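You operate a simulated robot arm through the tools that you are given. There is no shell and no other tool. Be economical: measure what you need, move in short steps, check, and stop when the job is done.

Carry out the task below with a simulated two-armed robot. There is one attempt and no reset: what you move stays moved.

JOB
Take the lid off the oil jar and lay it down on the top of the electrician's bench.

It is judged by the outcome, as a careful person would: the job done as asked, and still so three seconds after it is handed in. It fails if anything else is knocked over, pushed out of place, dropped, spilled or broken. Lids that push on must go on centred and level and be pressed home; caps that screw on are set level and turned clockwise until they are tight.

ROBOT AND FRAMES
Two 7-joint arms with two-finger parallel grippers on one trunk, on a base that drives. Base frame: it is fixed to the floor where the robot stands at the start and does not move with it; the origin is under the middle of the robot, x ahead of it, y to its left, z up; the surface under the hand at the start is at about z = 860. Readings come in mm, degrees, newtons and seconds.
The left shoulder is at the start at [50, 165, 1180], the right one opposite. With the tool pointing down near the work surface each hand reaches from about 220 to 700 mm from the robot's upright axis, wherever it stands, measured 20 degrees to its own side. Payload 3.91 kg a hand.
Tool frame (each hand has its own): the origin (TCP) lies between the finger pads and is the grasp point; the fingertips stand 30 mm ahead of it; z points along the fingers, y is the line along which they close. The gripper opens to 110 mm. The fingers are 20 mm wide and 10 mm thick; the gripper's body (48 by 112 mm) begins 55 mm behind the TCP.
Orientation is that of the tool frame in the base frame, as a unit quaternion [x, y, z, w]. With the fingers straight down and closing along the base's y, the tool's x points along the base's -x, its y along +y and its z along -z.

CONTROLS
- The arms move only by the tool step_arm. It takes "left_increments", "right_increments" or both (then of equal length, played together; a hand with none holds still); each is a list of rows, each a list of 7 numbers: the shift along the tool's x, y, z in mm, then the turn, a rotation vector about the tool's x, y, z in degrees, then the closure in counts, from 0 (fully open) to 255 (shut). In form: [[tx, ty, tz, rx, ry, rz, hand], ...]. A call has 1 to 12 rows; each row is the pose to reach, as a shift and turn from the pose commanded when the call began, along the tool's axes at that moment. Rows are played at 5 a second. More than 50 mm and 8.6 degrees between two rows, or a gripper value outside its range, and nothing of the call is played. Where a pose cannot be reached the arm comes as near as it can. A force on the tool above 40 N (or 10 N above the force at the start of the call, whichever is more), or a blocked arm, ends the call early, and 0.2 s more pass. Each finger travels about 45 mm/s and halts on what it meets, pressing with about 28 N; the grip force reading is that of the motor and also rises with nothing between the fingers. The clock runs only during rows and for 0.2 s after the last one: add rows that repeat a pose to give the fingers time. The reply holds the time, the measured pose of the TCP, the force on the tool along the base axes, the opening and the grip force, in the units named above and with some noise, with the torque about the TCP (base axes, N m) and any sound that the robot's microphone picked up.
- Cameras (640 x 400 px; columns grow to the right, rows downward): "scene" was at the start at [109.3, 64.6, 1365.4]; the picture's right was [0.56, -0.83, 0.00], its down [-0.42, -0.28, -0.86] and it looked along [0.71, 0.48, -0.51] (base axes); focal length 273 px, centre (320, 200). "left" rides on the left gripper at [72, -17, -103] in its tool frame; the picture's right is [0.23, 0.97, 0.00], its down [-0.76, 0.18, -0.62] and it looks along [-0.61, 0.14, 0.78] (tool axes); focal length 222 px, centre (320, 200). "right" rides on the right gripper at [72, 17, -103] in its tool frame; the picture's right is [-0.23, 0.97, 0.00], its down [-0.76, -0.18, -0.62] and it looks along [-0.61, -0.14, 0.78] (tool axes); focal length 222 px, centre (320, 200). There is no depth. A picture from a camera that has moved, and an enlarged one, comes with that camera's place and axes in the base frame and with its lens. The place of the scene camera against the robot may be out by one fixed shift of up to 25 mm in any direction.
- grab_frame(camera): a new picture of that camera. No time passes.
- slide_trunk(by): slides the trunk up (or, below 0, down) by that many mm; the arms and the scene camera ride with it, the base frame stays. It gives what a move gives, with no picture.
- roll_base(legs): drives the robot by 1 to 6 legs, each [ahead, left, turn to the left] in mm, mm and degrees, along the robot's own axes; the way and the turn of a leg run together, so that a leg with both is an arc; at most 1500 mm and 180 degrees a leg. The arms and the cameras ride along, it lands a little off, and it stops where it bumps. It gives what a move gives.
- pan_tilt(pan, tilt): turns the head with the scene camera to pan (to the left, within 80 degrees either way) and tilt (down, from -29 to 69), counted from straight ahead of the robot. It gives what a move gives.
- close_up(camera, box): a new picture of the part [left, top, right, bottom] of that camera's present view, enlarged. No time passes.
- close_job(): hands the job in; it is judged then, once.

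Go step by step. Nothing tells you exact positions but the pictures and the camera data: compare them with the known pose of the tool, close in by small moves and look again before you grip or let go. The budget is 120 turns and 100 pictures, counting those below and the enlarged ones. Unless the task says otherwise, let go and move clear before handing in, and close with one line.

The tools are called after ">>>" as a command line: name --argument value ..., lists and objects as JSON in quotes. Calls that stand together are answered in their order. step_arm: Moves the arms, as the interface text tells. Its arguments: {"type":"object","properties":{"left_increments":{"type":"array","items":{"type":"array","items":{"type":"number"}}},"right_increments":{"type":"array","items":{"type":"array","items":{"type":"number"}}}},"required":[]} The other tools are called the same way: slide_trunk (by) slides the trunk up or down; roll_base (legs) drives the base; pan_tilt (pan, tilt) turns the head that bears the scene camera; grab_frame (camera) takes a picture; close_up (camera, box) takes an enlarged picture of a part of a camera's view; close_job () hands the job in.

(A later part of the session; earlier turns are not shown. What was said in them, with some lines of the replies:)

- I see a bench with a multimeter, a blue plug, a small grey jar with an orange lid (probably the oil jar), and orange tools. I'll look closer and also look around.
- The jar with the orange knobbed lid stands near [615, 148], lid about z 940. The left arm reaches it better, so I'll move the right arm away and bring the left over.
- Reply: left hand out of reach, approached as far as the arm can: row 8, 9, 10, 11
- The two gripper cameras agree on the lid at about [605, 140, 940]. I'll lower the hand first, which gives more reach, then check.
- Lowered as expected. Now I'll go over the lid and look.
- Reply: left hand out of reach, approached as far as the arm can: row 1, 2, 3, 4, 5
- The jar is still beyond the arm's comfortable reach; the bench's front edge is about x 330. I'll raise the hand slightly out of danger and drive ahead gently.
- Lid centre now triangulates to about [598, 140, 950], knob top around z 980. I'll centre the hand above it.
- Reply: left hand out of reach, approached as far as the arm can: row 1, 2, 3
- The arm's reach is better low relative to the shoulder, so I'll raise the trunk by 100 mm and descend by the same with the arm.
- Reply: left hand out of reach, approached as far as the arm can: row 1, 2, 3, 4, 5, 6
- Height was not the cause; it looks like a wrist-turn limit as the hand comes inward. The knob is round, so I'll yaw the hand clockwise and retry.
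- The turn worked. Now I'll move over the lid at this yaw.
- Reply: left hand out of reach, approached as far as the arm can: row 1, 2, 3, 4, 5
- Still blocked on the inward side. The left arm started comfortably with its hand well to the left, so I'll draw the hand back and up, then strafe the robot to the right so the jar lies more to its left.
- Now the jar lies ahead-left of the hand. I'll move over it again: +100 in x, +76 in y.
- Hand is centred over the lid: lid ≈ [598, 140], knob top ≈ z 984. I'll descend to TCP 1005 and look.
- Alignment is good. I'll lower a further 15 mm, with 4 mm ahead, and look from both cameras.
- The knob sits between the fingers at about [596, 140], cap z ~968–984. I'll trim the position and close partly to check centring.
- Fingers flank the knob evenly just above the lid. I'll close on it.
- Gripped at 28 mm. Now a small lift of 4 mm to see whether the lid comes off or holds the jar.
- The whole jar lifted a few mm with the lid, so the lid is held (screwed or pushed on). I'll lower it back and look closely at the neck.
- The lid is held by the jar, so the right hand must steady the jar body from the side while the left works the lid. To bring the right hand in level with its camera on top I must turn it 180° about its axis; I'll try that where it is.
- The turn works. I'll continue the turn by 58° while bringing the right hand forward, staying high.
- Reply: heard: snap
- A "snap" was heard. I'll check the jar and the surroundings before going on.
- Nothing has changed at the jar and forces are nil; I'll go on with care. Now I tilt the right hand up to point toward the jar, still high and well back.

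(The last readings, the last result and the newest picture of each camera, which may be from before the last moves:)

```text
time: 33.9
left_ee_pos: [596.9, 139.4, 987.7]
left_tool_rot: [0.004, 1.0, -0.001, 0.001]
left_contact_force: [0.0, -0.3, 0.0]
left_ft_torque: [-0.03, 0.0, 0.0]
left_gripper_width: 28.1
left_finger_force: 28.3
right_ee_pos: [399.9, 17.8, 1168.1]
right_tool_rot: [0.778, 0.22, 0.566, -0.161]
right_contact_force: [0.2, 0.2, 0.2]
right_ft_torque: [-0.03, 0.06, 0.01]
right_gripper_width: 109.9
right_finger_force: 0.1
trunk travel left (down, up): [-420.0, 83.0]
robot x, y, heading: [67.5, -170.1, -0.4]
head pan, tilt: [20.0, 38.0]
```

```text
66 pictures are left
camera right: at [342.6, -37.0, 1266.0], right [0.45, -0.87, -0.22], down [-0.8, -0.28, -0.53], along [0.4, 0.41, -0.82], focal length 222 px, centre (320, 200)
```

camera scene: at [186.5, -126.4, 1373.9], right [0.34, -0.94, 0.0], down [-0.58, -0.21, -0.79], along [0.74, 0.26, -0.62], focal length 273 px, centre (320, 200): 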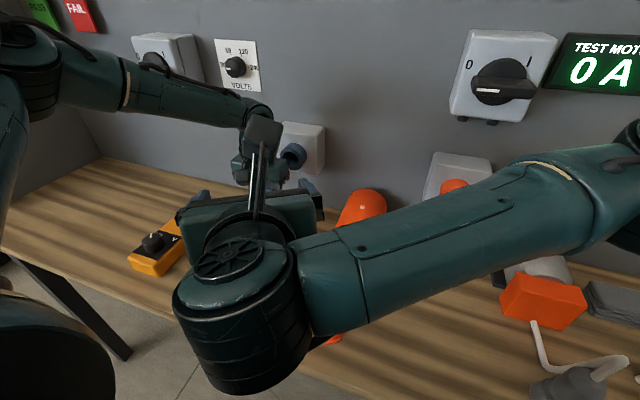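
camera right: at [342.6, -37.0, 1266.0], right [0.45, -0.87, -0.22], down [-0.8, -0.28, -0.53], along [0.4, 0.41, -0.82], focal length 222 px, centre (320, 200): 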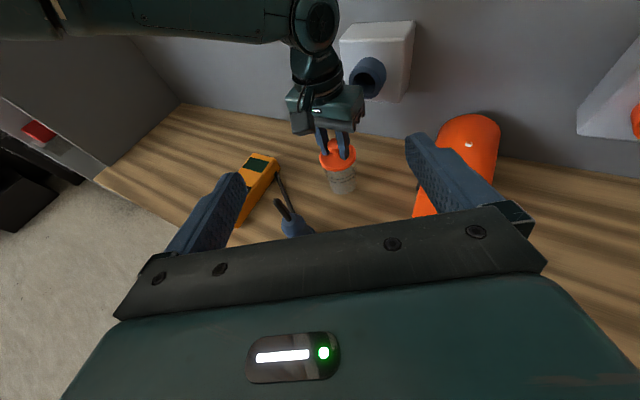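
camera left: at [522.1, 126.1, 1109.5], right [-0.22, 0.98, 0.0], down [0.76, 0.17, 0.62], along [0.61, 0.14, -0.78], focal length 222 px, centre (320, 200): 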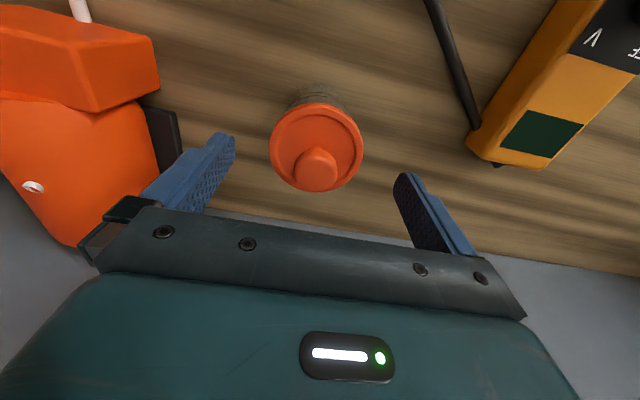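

The right arm would have to pass low over the orange plug (about 140 mm tall plus cord), which is risky. The snap may mean something changed, so I'll test a 4 mm lift again before committing.

>>> step_arm --left_increments '[[0, 0, -2, 0, 0, 0, 255], [0, 0, -4, 0, 0, 0, 255], [0, 0, -4, 0, 0, 0, 255]]'

>>> close_up --camera "right" --box '[290, 120, 386, 200]'

```text
time: 34.7
left_ee_pos: [596.5, 138.3, 991.3]
left_tool_rot: [0.004, 1.0, -0.001, 0.0]
left_contact_force: [0.1, 0.0, -0.8]
left_ft_torque: [-0.01, 0.03, 0.03]
left_gripper_width: 28.1
left_finger_force: 27.9
right_ee_pos: [399.2, 19.1, 1168.1]
right_tool_rot: [0.778, 0.22, 0.566, -0.16]
right_contact_force: [0.1, -0.4, 0.0]
right_ft_torque: [-0.02, 0.07, 0.03]
right_gripper_width: 110.4
right_finger_force: 0.0
trunk travel left (down, up): [-420.0, 83.0]
robot x, y, heading: [72.0, -167.4, -0.5]
head pan, tilt: [20.0, 38.0]
```

```text
5.00 times, centred on (338, 160) of right
camera zoom: at [342.7, -36.7, 1266.2], right [0.45, -0.87, -0.22], down [-0.8, -0.28, -0.53], along [0.4, 0.41, -0.82], focal length 1111 px, centre (230, 400)
```

zoom: 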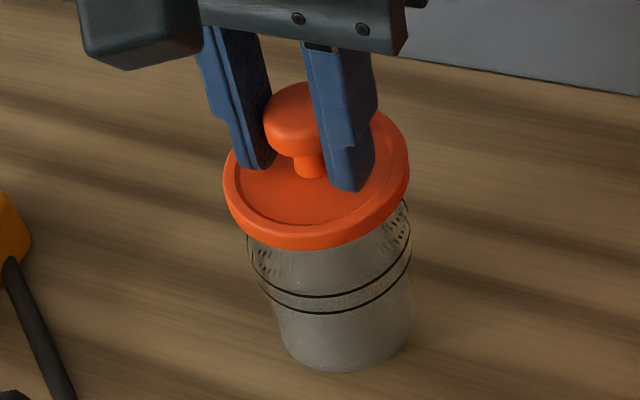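

>>> step_arm --left_increments '[[0, 0, 2, 0, 0, 0, 255], [0, 0, 4, 0, 0, 0, 255], [0, 0, 4, 0, 0, 0, 255]]'

>>> close_up --camera "right" --box '[290, 120, 386, 200]'

```text
time: 35.5
left_ee_pos: [597.0, 139.4, 987.1]
left_tool_rot: [0.004, 1.0, 0.0, 0.001]
left_contact_force: [0.3, -0.1, -1.2]
left_ft_torque: [0.0, 0.02, 0.03]
left_gripper_width: 27.9
left_finger_force: 27.8
right_ee_pos: [398.4, 19.0, 1166.9]
right_tool_rot: [0.778, 0.221, 0.565, -0.161]
right_contact_force: [0.0, 1.1, -1.1]
right_ft_torque: [-0.02, 0.04, 0.01]
right_gripper_width: 109.9
right_finger_force: 0.2
trunk travel left (down, up): [-420.0, 83.0]
robot x, y, heading: [74.2, -169.3, -0.3]
head pan, tilt: [20.0, 38.0]
```

```text
5.00 times, centred on (338, 160) of right
camera zoom: at [342.8, -36.8, 1266.2], right [0.45, -0.87, -0.22], down [-0.8, -0.28, -0.53], along [0.4, 0.41, -0.82], focal length 1111 px, centre (230, 400)
```

zoom: 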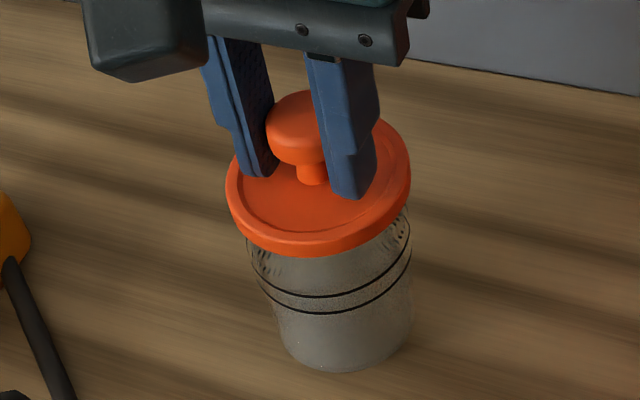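

This time the jar stayed put while the lid rose: the lid now comes free. I'll lift gently 12 mm and check.

>>> step_arm --left_increments '[[0, 0, -4, 0, 0, 0, 255], [0, 0, -8, 0, 0, 0, 255], [0, 0, -12, 0, 0, 0, 255], [0, 0, -12, 0, 0, 0, 255]]'

>>> close_up --camera "right" --box '[290, 120, 386, 200]'

```text
time: 36.5
left_ee_pos: [596.4, 138.3, 997.8]
left_tool_rot: [0.003, 1.0, -0.001, 0.001]
left_contact_force: [-0.5, -0.2, 0.1]
left_ft_torque: [-0.03, -0.02, 0.03]
left_gripper_width: 27.9
left_finger_force: 28.4
right_ee_pos: [399.2, 19.1, 1168.8]
right_tool_rot: [0.779, 0.221, 0.565, -0.16]
right_contact_force: [0.6, 0.0, 0.1]
right_ft_torque: [0.01, 0.02, 0.02]
right_gripper_width: 110.0
right_finger_force: 0.0
trunk travel left (down, up): [-420.0, 83.0]
robot x, y, heading: [72.0, -167.0, -0.4]
head pan, tilt: [20.0, 38.0]
```

```text
5.00 times, centred on (338, 160) of right
camera zoom: at [342.8, -36.7, 1266.2], right [0.45, -0.87, -0.22], down [-0.8, -0.28, -0.53], along [0.4, 0.41, -0.82], focal length 1111 px, centre (230, 400)
```

zoom: 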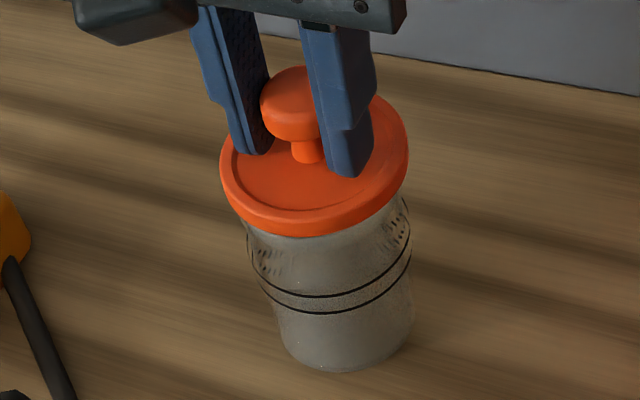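

The lid is rising and the jar stays still. I'll lift a further 25 mm slowly and check.

>>> step_arm --left_increments '[[0, 0, -5, 0, 0, 0, 255], [0, 0, -10, 0, 0, 0, 255], [0, 0, -15, 0, 0, 0, 255], [0, 0, -20, 0, 0, 0, 255], [0, 0, -25, 0, 0, 0, 255], [0, 0, -25, 0, 0, 0, 255]]'

>>> close_up --camera "right" --box '[290, 120, 386, 200]'

```text
time: 37.9
left_ee_pos: [595.5, 137.5, 1022.7]
left_tool_rot: [0.004, 1.0, -0.001, 0.0]
left_contact_force: [0.2, 1.0, -0.5]
left_ft_torque: [0.01, 0.0, -0.01]
left_gripper_width: 28.1
left_finger_force: 28.3
right_ee_pos: [399.4, 18.8, 1167.3]
right_tool_rot: [0.778, 0.221, 0.566, -0.161]
right_contact_force: [-0.6, 0.4, 0.8]
right_ft_torque: [0.0, -0.01, 0.01]
right_gripper_width: 110.1
right_finger_force: 0.1
trunk travel left (down, up): [-420.0, 83.0]
robot x, y, heading: [70.8, -168.9, -0.2]
head pan, tilt: [20.0, 38.0]
```

```text
5.00 times, centred on (338, 160) of right
camera zoom: at [342.8, -36.7, 1266.2], right [0.45, -0.87, -0.22], down [-0.8, -0.28, -0.53], along [0.4, 0.41, -0.82], focal length 1111 px, centre (230, 400)
```

zoom: 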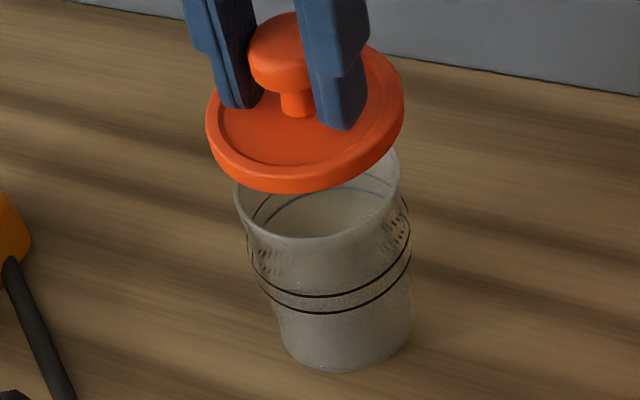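

The lid is off and the jar stands still. The clear bench patch between jar and meter, about [620, 245], suits the lid; I'll raise it and carry it above there.

>>> step_arm --left_increments '[[0, 0, -15, 0, 0, 0, 255], [0, 0, -30, 0, 0, 0, 255], [-5, 20, -30, 0, 0, 0, 255], [-10, 45, -30, 0, 0, 0, 255], [-15, 70, -30, 0, 0, 0, 255], [-20, 90, -30, 0, 0, 0, 255], [-25, 108, -30, 0, 0, 0, 255], [-25, 108, -30, 0, 0, 0, 255]]'

>>> grab_frame --camera "left"

>>> grab_frame --camera "right"

```text
time: 39.7
left_ee_pos: [622.3, 246.1, 1052.1]
left_tool_rot: [0.003, 1.0, 0.0, 0.001]
left_contact_force: [-1.1, 0.3, 0.1]
left_ft_torque: [-0.01, -0.01, 0.0]
left_gripper_width: 28.0
left_finger_force: 28.2
right_ee_pos: [398.8, 19.9, 1167.7]
right_tool_rot: [0.779, 0.22, 0.566, -0.159]
right_contact_force: [-0.9, 0.3, -0.2]
right_ft_torque: [-0.01, 0.0, 0.02]
right_gripper_width: 110.0
right_finger_force: 0.1
trunk travel left (down, up): [-420.0, 83.0]
robot x, y, heading: [74.5, -169.0, -0.5]
head pan, tilt: [20.0, 38.0]
```

```text
61 pictures are left
camera left: at [549.2, 231.2, 1155.9], right [-0.22, 0.98, 0.0], down [0.76, 0.17, 0.62], along [0.61, 0.14, -0.78], focal length 222 px, centre (320, 200)
```

left: 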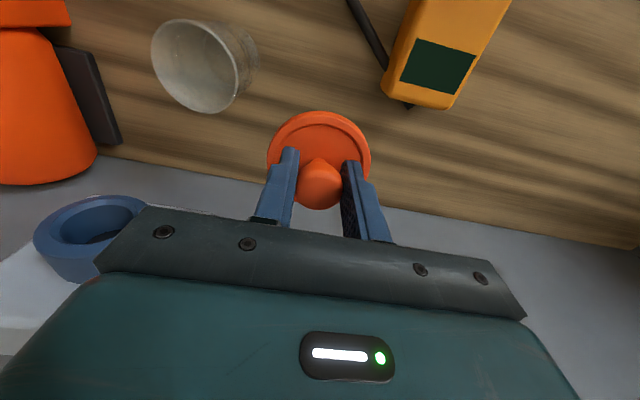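

```text
60 pictures are left
camera right: at [342.7, -36.9, 1266.3], right [0.45, -0.87, -0.22], down [-0.8, -0.28, -0.53], along [0.4, 0.41, -0.82], focal length 222 px, centre (320, 200)
```

right: 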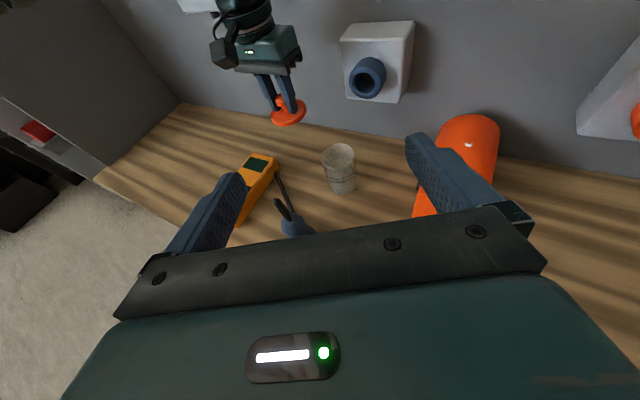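

Clear below: the wall is at x≈760, meter and jar well off. I'll descend to TCP ≈ 930, then feel for the bench.

>>> step_arm --left_increments '[[0, 0, 30, 0, 0, 0, 255], [0, 0, 60, 0, 0, 0, 255], [0, 0, 90, 0, 0, 0, 255], [0, 0, 110, 0, 0, 0, 255], [0, 0, 122, 0, 0, 0, 255], [0, 0, 122, 0, 0, 0, 255]]'

>>> close_up --camera "right" --box '[220, 60, 380, 190]'

>>> grab_frame --camera "left"

```text
time: 41.1
left_ee_pos: [621.1, 245.4, 930.8]
left_tool_rot: [0.003, 1.0, -0.001, 0.002]
left_contact_force: [-0.1, 0.1, -0.1]
left_ft_torque: [0.03, 0.0, 0.03]
left_gripper_width: 28.3
left_finger_force: 27.9
right_ee_pos: [397.9, 18.2, 1167.8]
right_tool_rot: [0.778, 0.221, 0.566, -0.161]
right_contact_force: [0.2, -0.7, 1.0]
right_ft_torque: [-0.01, 0.03, 0.01]
right_gripper_width: 109.9
right_finger_force: 0.0
trunk travel left (down, up): [-420.0, 83.0]
robot x, y, heading: [70.1, -168.6, -0.4]
head pan, tilt: [20.0, 38.0]
```

```text
3.08 times, centred on (300, 125) of right
camera zoom: at [342.7, -36.7, 1266.2], right [0.45, -0.87, -0.22], down [-0.8, -0.28, -0.53], along [0.4, 0.41, -0.82], focal length 684 px, centre (382, 431)
```

zoom: 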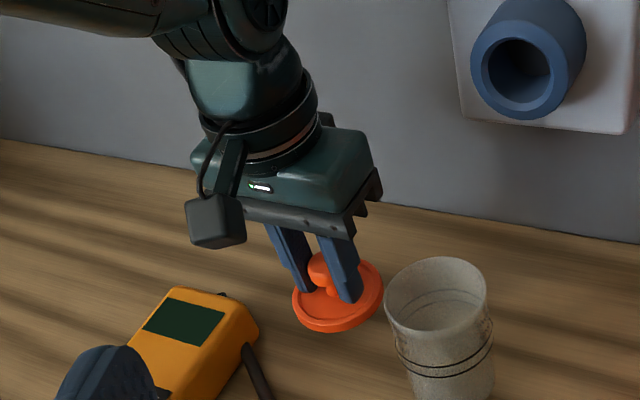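

```text
58 pictures are left
camera left: at [549.2, 229.8, 1034.5], right [-0.22, 0.98, 0.0], down [0.76, 0.17, 0.63], along [0.61, 0.14, -0.78], focal length 222 px, centre (320, 200)
```

left: 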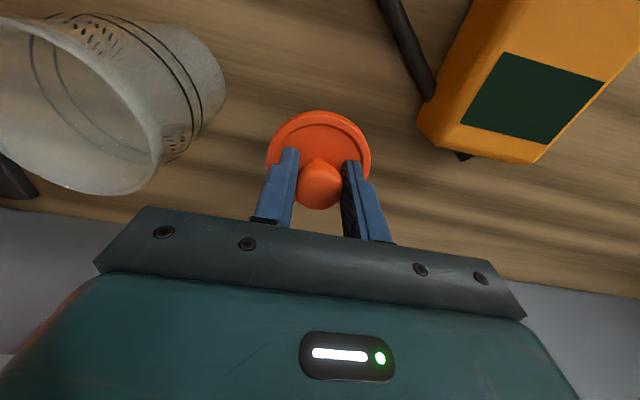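

Still above the bench. I'll lower 18 mm in small steps and read the force.

>>> step_arm --left_increments '[[0, 0, 4, 0, 0, 0, 255], [0, 0, 8, 0, 0, 0, 255], [0, 0, 12, 0, 0, 0, 255], [0, 0, 15, 0, 0, 0, 255], [0, 0, 18, 0, 0, 0, 255], [0, 0, 18, 0, 0, 0, 255]]'

>>> close_up --camera "right" --box '[270, 110, 350, 175]'

```text
time: 42.5
left_ee_pos: [613.2, 244.7, 918.4]
left_tool_rot: [0.003, 1.0, -0.001, 0.001]
left_contact_force: [0.0, -0.4, 0.0]
left_ft_torque: [-0.02, -0.04, 0.01]
left_gripper_width: 28.1
left_finger_force: 28.1
left hand out of reach, approached as far as the arm can: row 2, 3, 4, 5, 6
right_ee_pos: [397.7, 18.3, 1168.1]
right_tool_rot: [0.778, 0.22, 0.566, -0.16]
right_contact_force: [-0.5, 0.3, 0.1]
right_ft_torque: [0.02, -0.01, 0.0]
right_gripper_width: 109.9
right_finger_force: 0.0
trunk travel left (down, up): [-420.0, 83.0]
robot x, y, heading: [71.5, -167.4, -0.3]
head pan, tilt: [20.0, 38.0]
```

```text
6.15 times, centred on (310, 142) of right
camera zoom: at [342.7, -36.7, 1266.2], right [0.45, -0.87, -0.22], down [-0.8, -0.28, -0.53], along [0.4, 0.41, -0.82], focal length 1367 px, centre (382, 554)
```

zoom: 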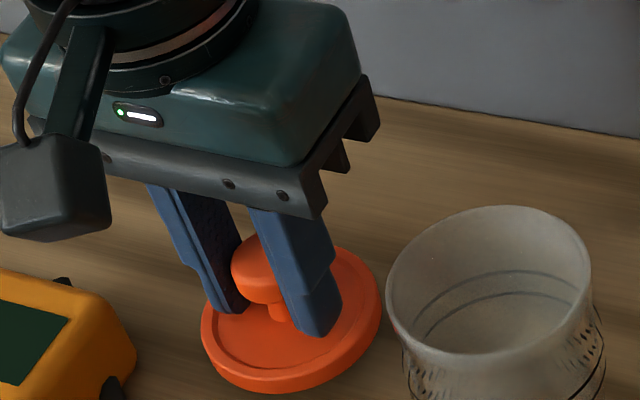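

The arm hits its reach limit going lower. I'll raise 40 mm, slide the trunk down 40 mm, and then finish the descent with the arm.

>>> step_arm --left_increments '[[0, 0, -20, 0, 0, 0, 255], [0, 0, -45, 0, 0, 0, 255], [0, 0, -45, 0, 0, 0, 255]]'

>>> slide_trunk --by -40

>>> step_arm --left_increments '[[0, 0, 4, 0, 0, 0, 255], [0, 0, 8, 0, 0, 0, 255], [0, 0, 11, 0, 0, 0, 255], [0, 0, 11, 0, 0, 0, 255]]'

>>> close_up --camera "right" --box '[270, 80, 350, 145]'

```text
time: 43.3
left_ee_pos: [614.8, 246.6, 965.1]
left_tool_rot: [0.004, 1.0, -0.001, 0.001]
left_contact_force: [1.4, -0.1, -1.0]
left_ft_torque: [0.0, -0.01, 0.04]
left_gripper_width: 28.3
left_finger_force: 28.1
right_ee_pos: [399.1, 18.8, 1167.9]
right_tool_rot: [0.778, 0.22, 0.566, -0.16]
right_contact_force: [0.3, -0.1, 0.6]
right_ft_torque: [0.0, 0.01, -0.02]
right_gripper_width: 109.9
right_finger_force: 0.1
trunk travel left (down, up): [-420.0, 83.0]
robot x, y, heading: [67.9, -168.0, -0.3]
head pan, tilt: [20.0, 38.0]
```

```text
time: 44.1
left_ee_pos: [614.3, 245.8, 924.2]
left_tool_rot: [0.004, 1.0, -0.001, 0.001]
left_contact_force: [-0.7, 0.3, 1.1]
left_ft_torque: [0.01, 0.01, -0.02]
left_gripper_width: 28.0
left_finger_force: 28.3
right_ee_pos: [399.1, 18.7, 1127.1]
right_tool_rot: [0.778, 0.22, 0.566, -0.16]
right_contact_force: [-0.2, -0.8, -0.1]
right_ft_torque: [0.02, 0.0, 0.0]
right_gripper_width: 109.9
right_finger_force: 0.0
trunk travel left (down, up): [-380.0, 123.0]
robot x, y, heading: [70.6, -167.3, -0.1]
head pan, tilt: [20.0, 38.0]
```

```text
time: 45.1
left_ee_pos: [614.6, 246.1, 913.0]
left_tool_rot: [0.004, 1.0, -0.001, 0.001]
left_contact_force: [0.9, 0.1, 0.0]
left_ft_torque: [0.0, 0.01, 0.0]
left_gripper_width: 28.2
left_finger_force: 27.6
right_ee_pos: [399.4, 18.1, 1128.1]
right_tool_rot: [0.779, 0.22, 0.565, -0.16]
right_contact_force: [0.0, 0.5, 0.4]
right_ft_torque: [-0.01, 0.0, 0.0]
right_gripper_width: 110.1
right_finger_force: 0.1
trunk travel left (down, up): [-380.0, 123.0]
robot x, y, heading: [70.3, -168.0, -0.7]
head pan, tilt: [20.0, 38.0]
```

```text
6.15 times, centred on (310, 112) of right
camera zoom: at [342.7, -36.8, 1226.2], right [0.45, -0.87, -0.22], down [-0.8, -0.28, -0.53], along [0.4, 0.41, -0.82], focal length 1367 px, centre (382, 738)
```

zoom: 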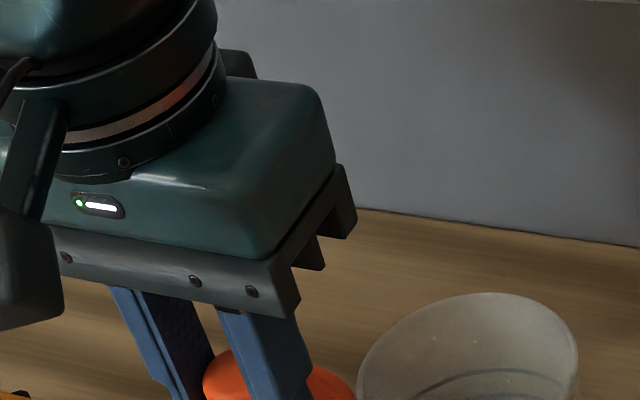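

Works now. I'll feel downward a few millimetres at a time.

>>> step_arm --left_increments '[[0, 0, 2, 0, 0, 0, 255], [0, 0, 4, 0, 0, 0, 255], [0, 0, 4, 0, 0, 0, 255]]'

>>> step_arm --left_increments '[[0, 0, 2, 0, 0, 0, 255], [0, 0, 4, 0, 0, 0, 255], [0, 0, 4, 0, 0, 0, 255]]'

>>> close_up --camera "right" --box '[260, 110, 340, 175]'

```text
time: 45.9
left_ee_pos: [615.9, 245.7, 909.0]
left_tool_rot: [0.002, 1.0, -0.001, 0.001]
left_contact_force: [-0.6, -0.1, 0.1]
left_ft_torque: [-0.01, -0.01, 0.05]
left_gripper_width: 27.9
left_finger_force: 27.7
right_ee_pos: [397.5, 18.8, 1127.8]
right_tool_rot: [0.778, 0.221, 0.566, -0.161]
right_contact_force: [-0.1, 0.0, 0.1]
right_ft_torque: [-0.02, -0.01, -0.01]
right_gripper_width: 110.4
right_finger_force: 0.1
trunk travel left (down, up): [-380.0, 123.0]
robot x, y, heading: [71.5, -172.5, -0.7]
head pan, tilt: [20.0, 38.0]
```

```text
time: 46.7
left_ee_pos: [614.5, 248.1, 905.4]
left_tool_rot: [0.003, 1.0, 0.0, 0.001]
left_contact_force: [0.2, 1.1, -0.6]
left_ft_torque: [0.02, 0.0, -0.02]
left_gripper_width: 28.4
left_finger_force: 27.8
right_ee_pos: [399.7, 18.6, 1127.1]
right_tool_rot: [0.778, 0.221, 0.566, -0.161]
right_contact_force: [1.1, 0.1, -0.1]
right_ft_torque: [0.0, 0.01, -0.01]
right_gripper_width: 109.8
right_finger_force: 0.1
trunk travel left (down, up): [-380.0, 123.0]
robot x, y, heading: [71.5, -166.7, -0.2]
head pan, tilt: [20.0, 38.0]
```

```text
6.15 times, centred on (300, 142) of right
camera zoom: at [342.7, -36.7, 1226.2], right [0.45, -0.87, -0.22], down [-0.8, -0.28, -0.53], along [0.4, 0.41, -0.82], focal length 1367 px, centre (443, 554)
```

zoom: 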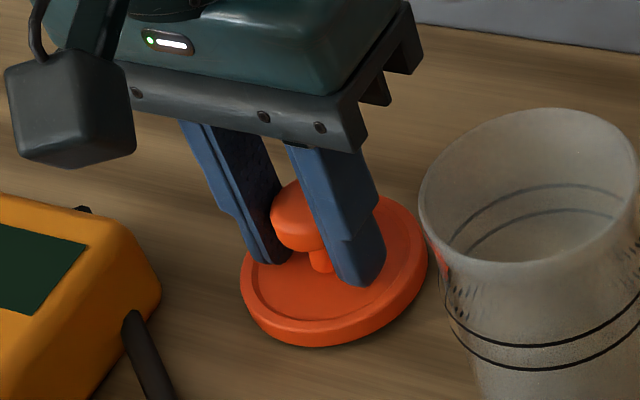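

Nearly down; the contact shadow is close. A few more millimetres.

>>> step_arm --left_increments '[[0, 0, 1.5, 0, 0, 0, 255], [0, 0, 3, 0, 0, 0, 255], [0, 0, 3, 0, 0, 0, 255]]'

>>> step_arm --left_increments '[[0, 0, 1, 0, 0, 0, 255], [0, 0, 2, 0, 0, 0, 255], [0, 0, 2, 0, 0, 0, 255]]'

>>> close_up --camera "right" --box '[260, 110, 340, 175]'

```text
time: 47.5
left_ee_pos: [613.7, 246.7, 902.7]
left_tool_rot: [0.003, 1.0, -0.002, 0.001]
left_contact_force: [0.4, 0.0, -0.8]
left_ft_torque: [0.03, -0.01, 0.0]
left_gripper_width: 28.3
left_finger_force: 28.0
right_ee_pos: [398.9, 18.3, 1127.0]
right_tool_rot: [0.779, 0.22, 0.565, -0.159]
right_contact_force: [-1.0, 0.3, 0.1]
right_ft_torque: [0.01, 0.02, 0.03]
right_gripper_width: 110.0
right_finger_force: 0.1
trunk travel left (down, up): [-380.0, 123.0]
robot x, y, heading: [68.1, -167.7, -0.2]
head pan, tilt: [20.0, 38.0]
```

```text
time: 48.3
left_ee_pos: [614.3, 244.8, 901.1]
left_tool_rot: [0.003, 1.0, -0.001, 0.001]
left_contact_force: [-0.2, 0.2, 0.3]
left_ft_torque: [0.0, 0.02, -0.02]
left_gripper_width: 28.0
left_finger_force: 28.3
right_ee_pos: [398.9, 18.1, 1127.3]
right_tool_rot: [0.778, 0.22, 0.566, -0.16]
right_contact_force: [0.1, -0.1, 0.1]
right_ft_torque: [-0.03, 0.01, 0.03]
right_gripper_width: 109.9
right_finger_force: 0.1
trunk travel left (down, up): [-380.0, 123.0]
robot x, y, heading: [71.9, -171.5, -0.3]
head pan, tilt: [20.0, 38.0]
```

```text
6.15 times, centred on (300, 142) of right
camera zoom: at [342.7, -36.7, 1226.2], right [0.45, -0.87, -0.22], down [-0.8, -0.28, -0.53], along [0.4, 0.41, -0.82], focal length 1367 px, centre (443, 554)
```

zoom: 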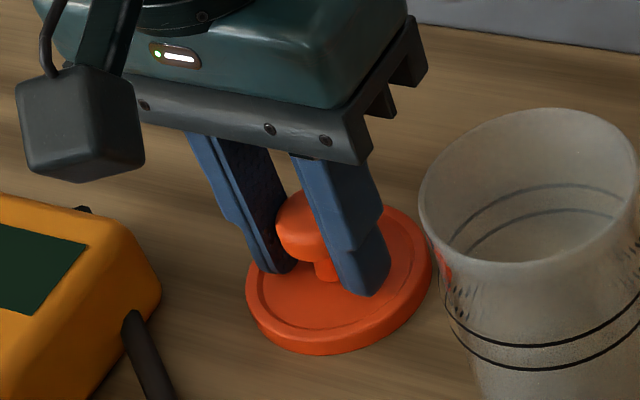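

>>> step_arm --left_increments '[[0, 0, 1, 0, 0, 0, 255], [0, 0, 2, 0, 0, 0, 255], [0, 0, 2, 0, 0, 0, 255]]'

>>> step_arm --left_increments '[[0, 0, 1, 0, 0, 0, 255], [0, 0, 2, 0, 0, 0, 255], [0, 0, 2, 0, 0, 0, 255]]'

>>> close_up --camera "right" --box '[260, 110, 340, 175]'

```text
time: 49.1
left_ee_pos: [614.1, 245.5, 897.9]
left_tool_rot: [0.003, 1.0, -0.001, 0.001]
left_contact_force: [0.0, -0.2, -0.3]
left_ft_torque: [0.01, -0.01, -0.01]
left_gripper_width: 28.1
left_finger_force: 28.1
right_ee_pos: [397.7, 18.5, 1127.4]
right_tool_rot: [0.778, 0.22, 0.566, -0.159]
right_contact_force: [0.1, -0.5, -0.4]
right_ft_torque: [0.0, -0.01, -0.01]
right_gripper_width: 110.0
right_finger_force: 0.1
trunk travel left (down, up): [-380.0, 123.0]
robot x, y, heading: [64.6, -165.5, -0.4]
head pan, tilt: [20.0, 38.0]
```

```text
time: 49.9
left_ee_pos: [615.1, 245.9, 896.8]
left_tool_rot: [0.002, 1.0, -0.001, 0.001]
left_contact_force: [0.0, 0.3, -0.4]
left_ft_torque: [0.03, 0.06, -0.01]
left_gripper_width: 28.1
left_finger_force: 28.2
right_ee_pos: [398.4, 18.4, 1128.4]
right_tool_rot: [0.779, 0.22, 0.565, -0.16]
right_contact_force: [0.1, 0.1, 0.0]
right_ft_torque: [-0.02, -0.01, -0.03]
right_gripper_width: 110.3
right_finger_force: 0.1
trunk travel left (down, up): [-380.0, 123.0]
robot x, y, heading: [73.5, -167.5, -0.3]
head pan, tilt: [20.0, 38.0]
```

```text
6.15 times, centred on (300, 142) of right
camera zoom: at [342.7, -36.7, 1226.2], right [0.45, -0.87, -0.22], down [-0.8, -0.28, -0.53], along [0.4, 0.41, -0.82], focal length 1367 px, centre (443, 554)
```

zoom: 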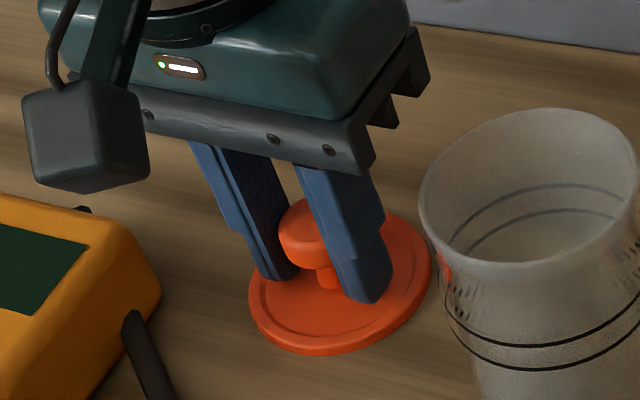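

The lid's rim no longer moves down while the fingers slide on the knob: it is resting on the bench. I'll open just enough and check.

>>> step_arm --left_increments '[[0, 0, 0, 0, 0, 0, 180], [0, 0, 0, 0, 0, 0, 150], [0, 0, 0, 0, 0, 0, 130], [0, 0, 0, 0, 0, 0, 130]]'

>>> close_up --camera "right" --box '[260, 110, 340, 175]'

```text
time: 50.9
left_ee_pos: [615.7, 246.8, 897.0]
left_tool_rot: [0.004, 1.0, -0.001, 0.001]
left_contact_force: [0.0, 0.0, -0.2]
left_ft_torque: [0.04, 0.01, 0.01]
left_gripper_width: 53.6
left_finger_force: 0.1
right_ee_pos: [398.7, 19.1, 1127.6]
right_tool_rot: [0.778, 0.221, 0.565, -0.16]
right_contact_force: [0.4, 0.3, -0.3]
right_ft_torque: [0.01, 0.03, -0.02]
right_gripper_width: 110.4
right_finger_force: 0.1
trunk travel left (down, up): [-380.0, 123.0]
robot x, y, heading: [75.0, -170.7, -0.6]
head pan, tilt: [20.0, 38.0]
```

```text
6.15 times, centred on (300, 142) of right
camera zoom: at [342.7, -36.7, 1226.2], right [0.45, -0.87, -0.22], down [-0.8, -0.28, -0.53], along [0.4, 0.41, -0.82], focal length 1367 px, centre (443, 554)
```

zoom: 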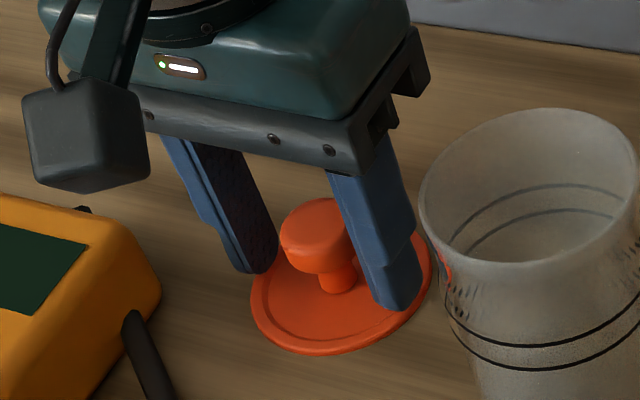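

The lid lies flat on the bench, free of the fingers. I'll raise the hand straight up and check.

>>> step_arm --left_increments '[[0, 0, -20, 0, 0, 0, 130], [0, 0, -55, 0, 0, 0, 130], [0, 0, -95, 0, 0, 0, 130], [0, 0, -130, 0, 0, 0, 130], [0, 0, -130, 0, 0, 0, 130]]'

>>> grab_frame --camera "right"

>>> grab_frame --camera "left"

>>> grab_frame --camera "scene"

```text
time: 52.1
left_ee_pos: [614.8, 245.4, 1027.2]
left_tool_rot: [0.004, 1.0, 0.0, 0.001]
left_contact_force: [-0.4, 0.0, 0.6]
left_ft_torque: [0.02, 0.03, -0.01]
left_gripper_width: 53.8
left_finger_force: 0.1
right_ee_pos: [399.1, 18.9, 1128.6]
right_tool_rot: [0.778, 0.221, 0.565, -0.161]
right_contact_force: [-0.9, 0.1, 0.5]
right_ft_torque: [0.0, -0.02, -0.02]
right_gripper_width: 110.0
right_finger_force: 0.1
trunk travel left (down, up): [-380.0, 123.0]
robot x, y, heading: [73.4, -167.8, -0.3]
head pan, tilt: [20.0, 38.0]
```

```text
51 pictures are left
camera right: at [342.8, -36.6, 1226.2], right [0.45, -0.87, -0.22], down [-0.8, -0.28, -0.53], along [0.4, 0.41, -0.82], focal length 222 px, centre (320, 200)
```

right: 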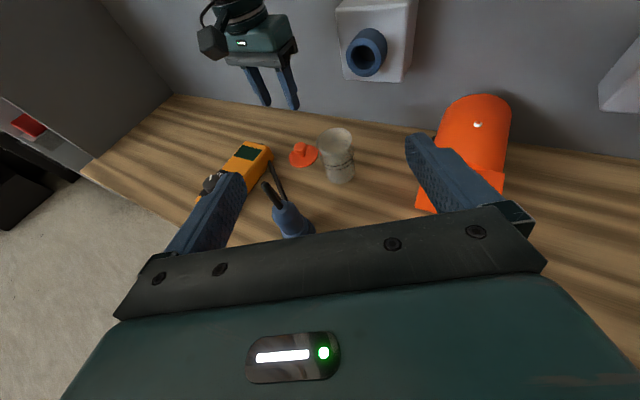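

```text
50 pictures are left
camera left: at [541.8, 230.5, 1131.0], right [-0.22, 0.98, 0.0], down [0.76, 0.17, 0.62], along [0.61, 0.14, -0.78], focal length 222 px, centre (320, 200)
```

left: 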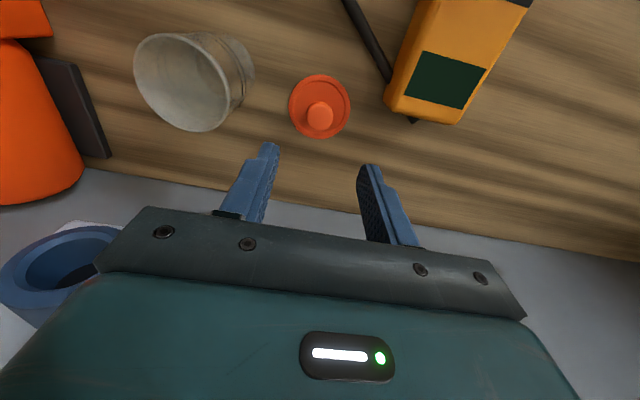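

```text
49 pictures are left
camera scene: at [186.5, -126.1, 1333.9], right [0.34, -0.94, 0.0], down [-0.58, -0.21, -0.79], along [0.74, 0.26, -0.62], focal length 273 px, centre (320, 200)
```

scene: 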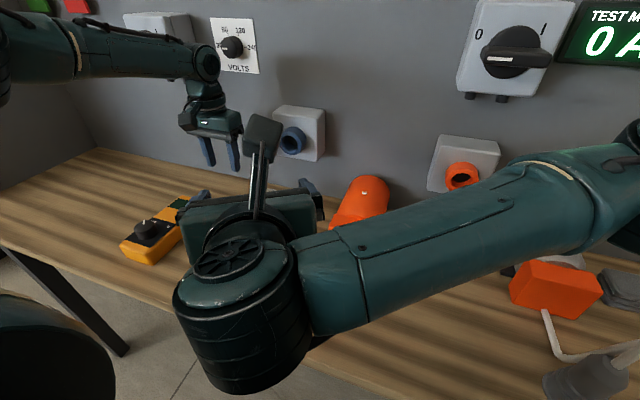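

The lid lies on the bench, jar and meter untouched. The right arm blocks the view of the orange plug, so I'll raise it and draw it aside to verify everything.

>>> step_arm --right_increments '[[28, 0, -9, 0, 0, 0, 0], [57, 0, -18, 0, 0, 0, 0], [50, 38, -40, 0, 0, 0, 0], [43, 77, -63, 0, 0, 0, 0], [36, 115, -85, 0, 0, 0, 0], [28, 153, -108, 0, 0, 0, 0], [28, 153, -108, 0, 0, 0, 0]]'

>>> grab_frame --camera "scene"

```text
time: 53.7
left_ee_pos: [614.2, 245.6, 1028.4]
left_tool_rot: [0.003, 1.0, -0.001, 0.002]
left_contact_force: [0.0, -0.1, -0.8]
left_ft_torque: [0.02, -0.02, 0.0]
left_gripper_width: 53.8
left_finger_force: 0.1
right_ee_pos: [412.7, -150.8, 1195.7]
right_tool_rot: [0.779, 0.22, 0.565, -0.16]
right_contact_force: [0.0, 0.4, -0.4]
right_ft_torque: [-0.02, -0.01, 0.0]
right_gripper_width: 110.2
right_finger_force: 0.1
right hand out of reach, approached as far as the arm can: row 6, 7
trunk travel left (down, up): [-380.0, 123.0]
robot x, y, heading: [69.8, -167.3, -0.1]
head pan, tilt: [20.0, 38.0]
```

```text
48 pictures are left
camera scene: at [186.3, -125.9, 1333.9], right [0.34, -0.94, 0.0], down [-0.58, -0.21, -0.79], along [0.74, 0.26, -0.62], focal length 273 px, centre (320, 200)
```

scene: 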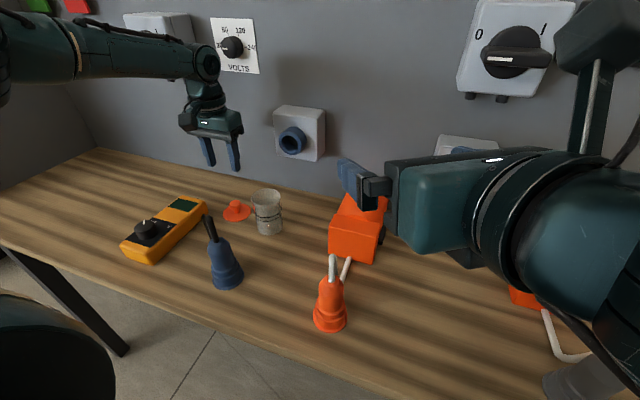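

Everything stands where it was: the jar is open and upright, the lid lies flat on the bench top, and both hands are clear. Handing in.

>>> close_job

```text
The job is handed in.
```

The lid is off the oil jar and lying flat on the bench top, between the jar and the meter. The jar is still upright in its place, and nothing else was knocked or moved that I could see. On my first pull the jar lifted about 4 mm with the lid, so I set it straight back down. A snap sounded shortly after while only the right arm was moving; I found no damage and don't know what caused it.
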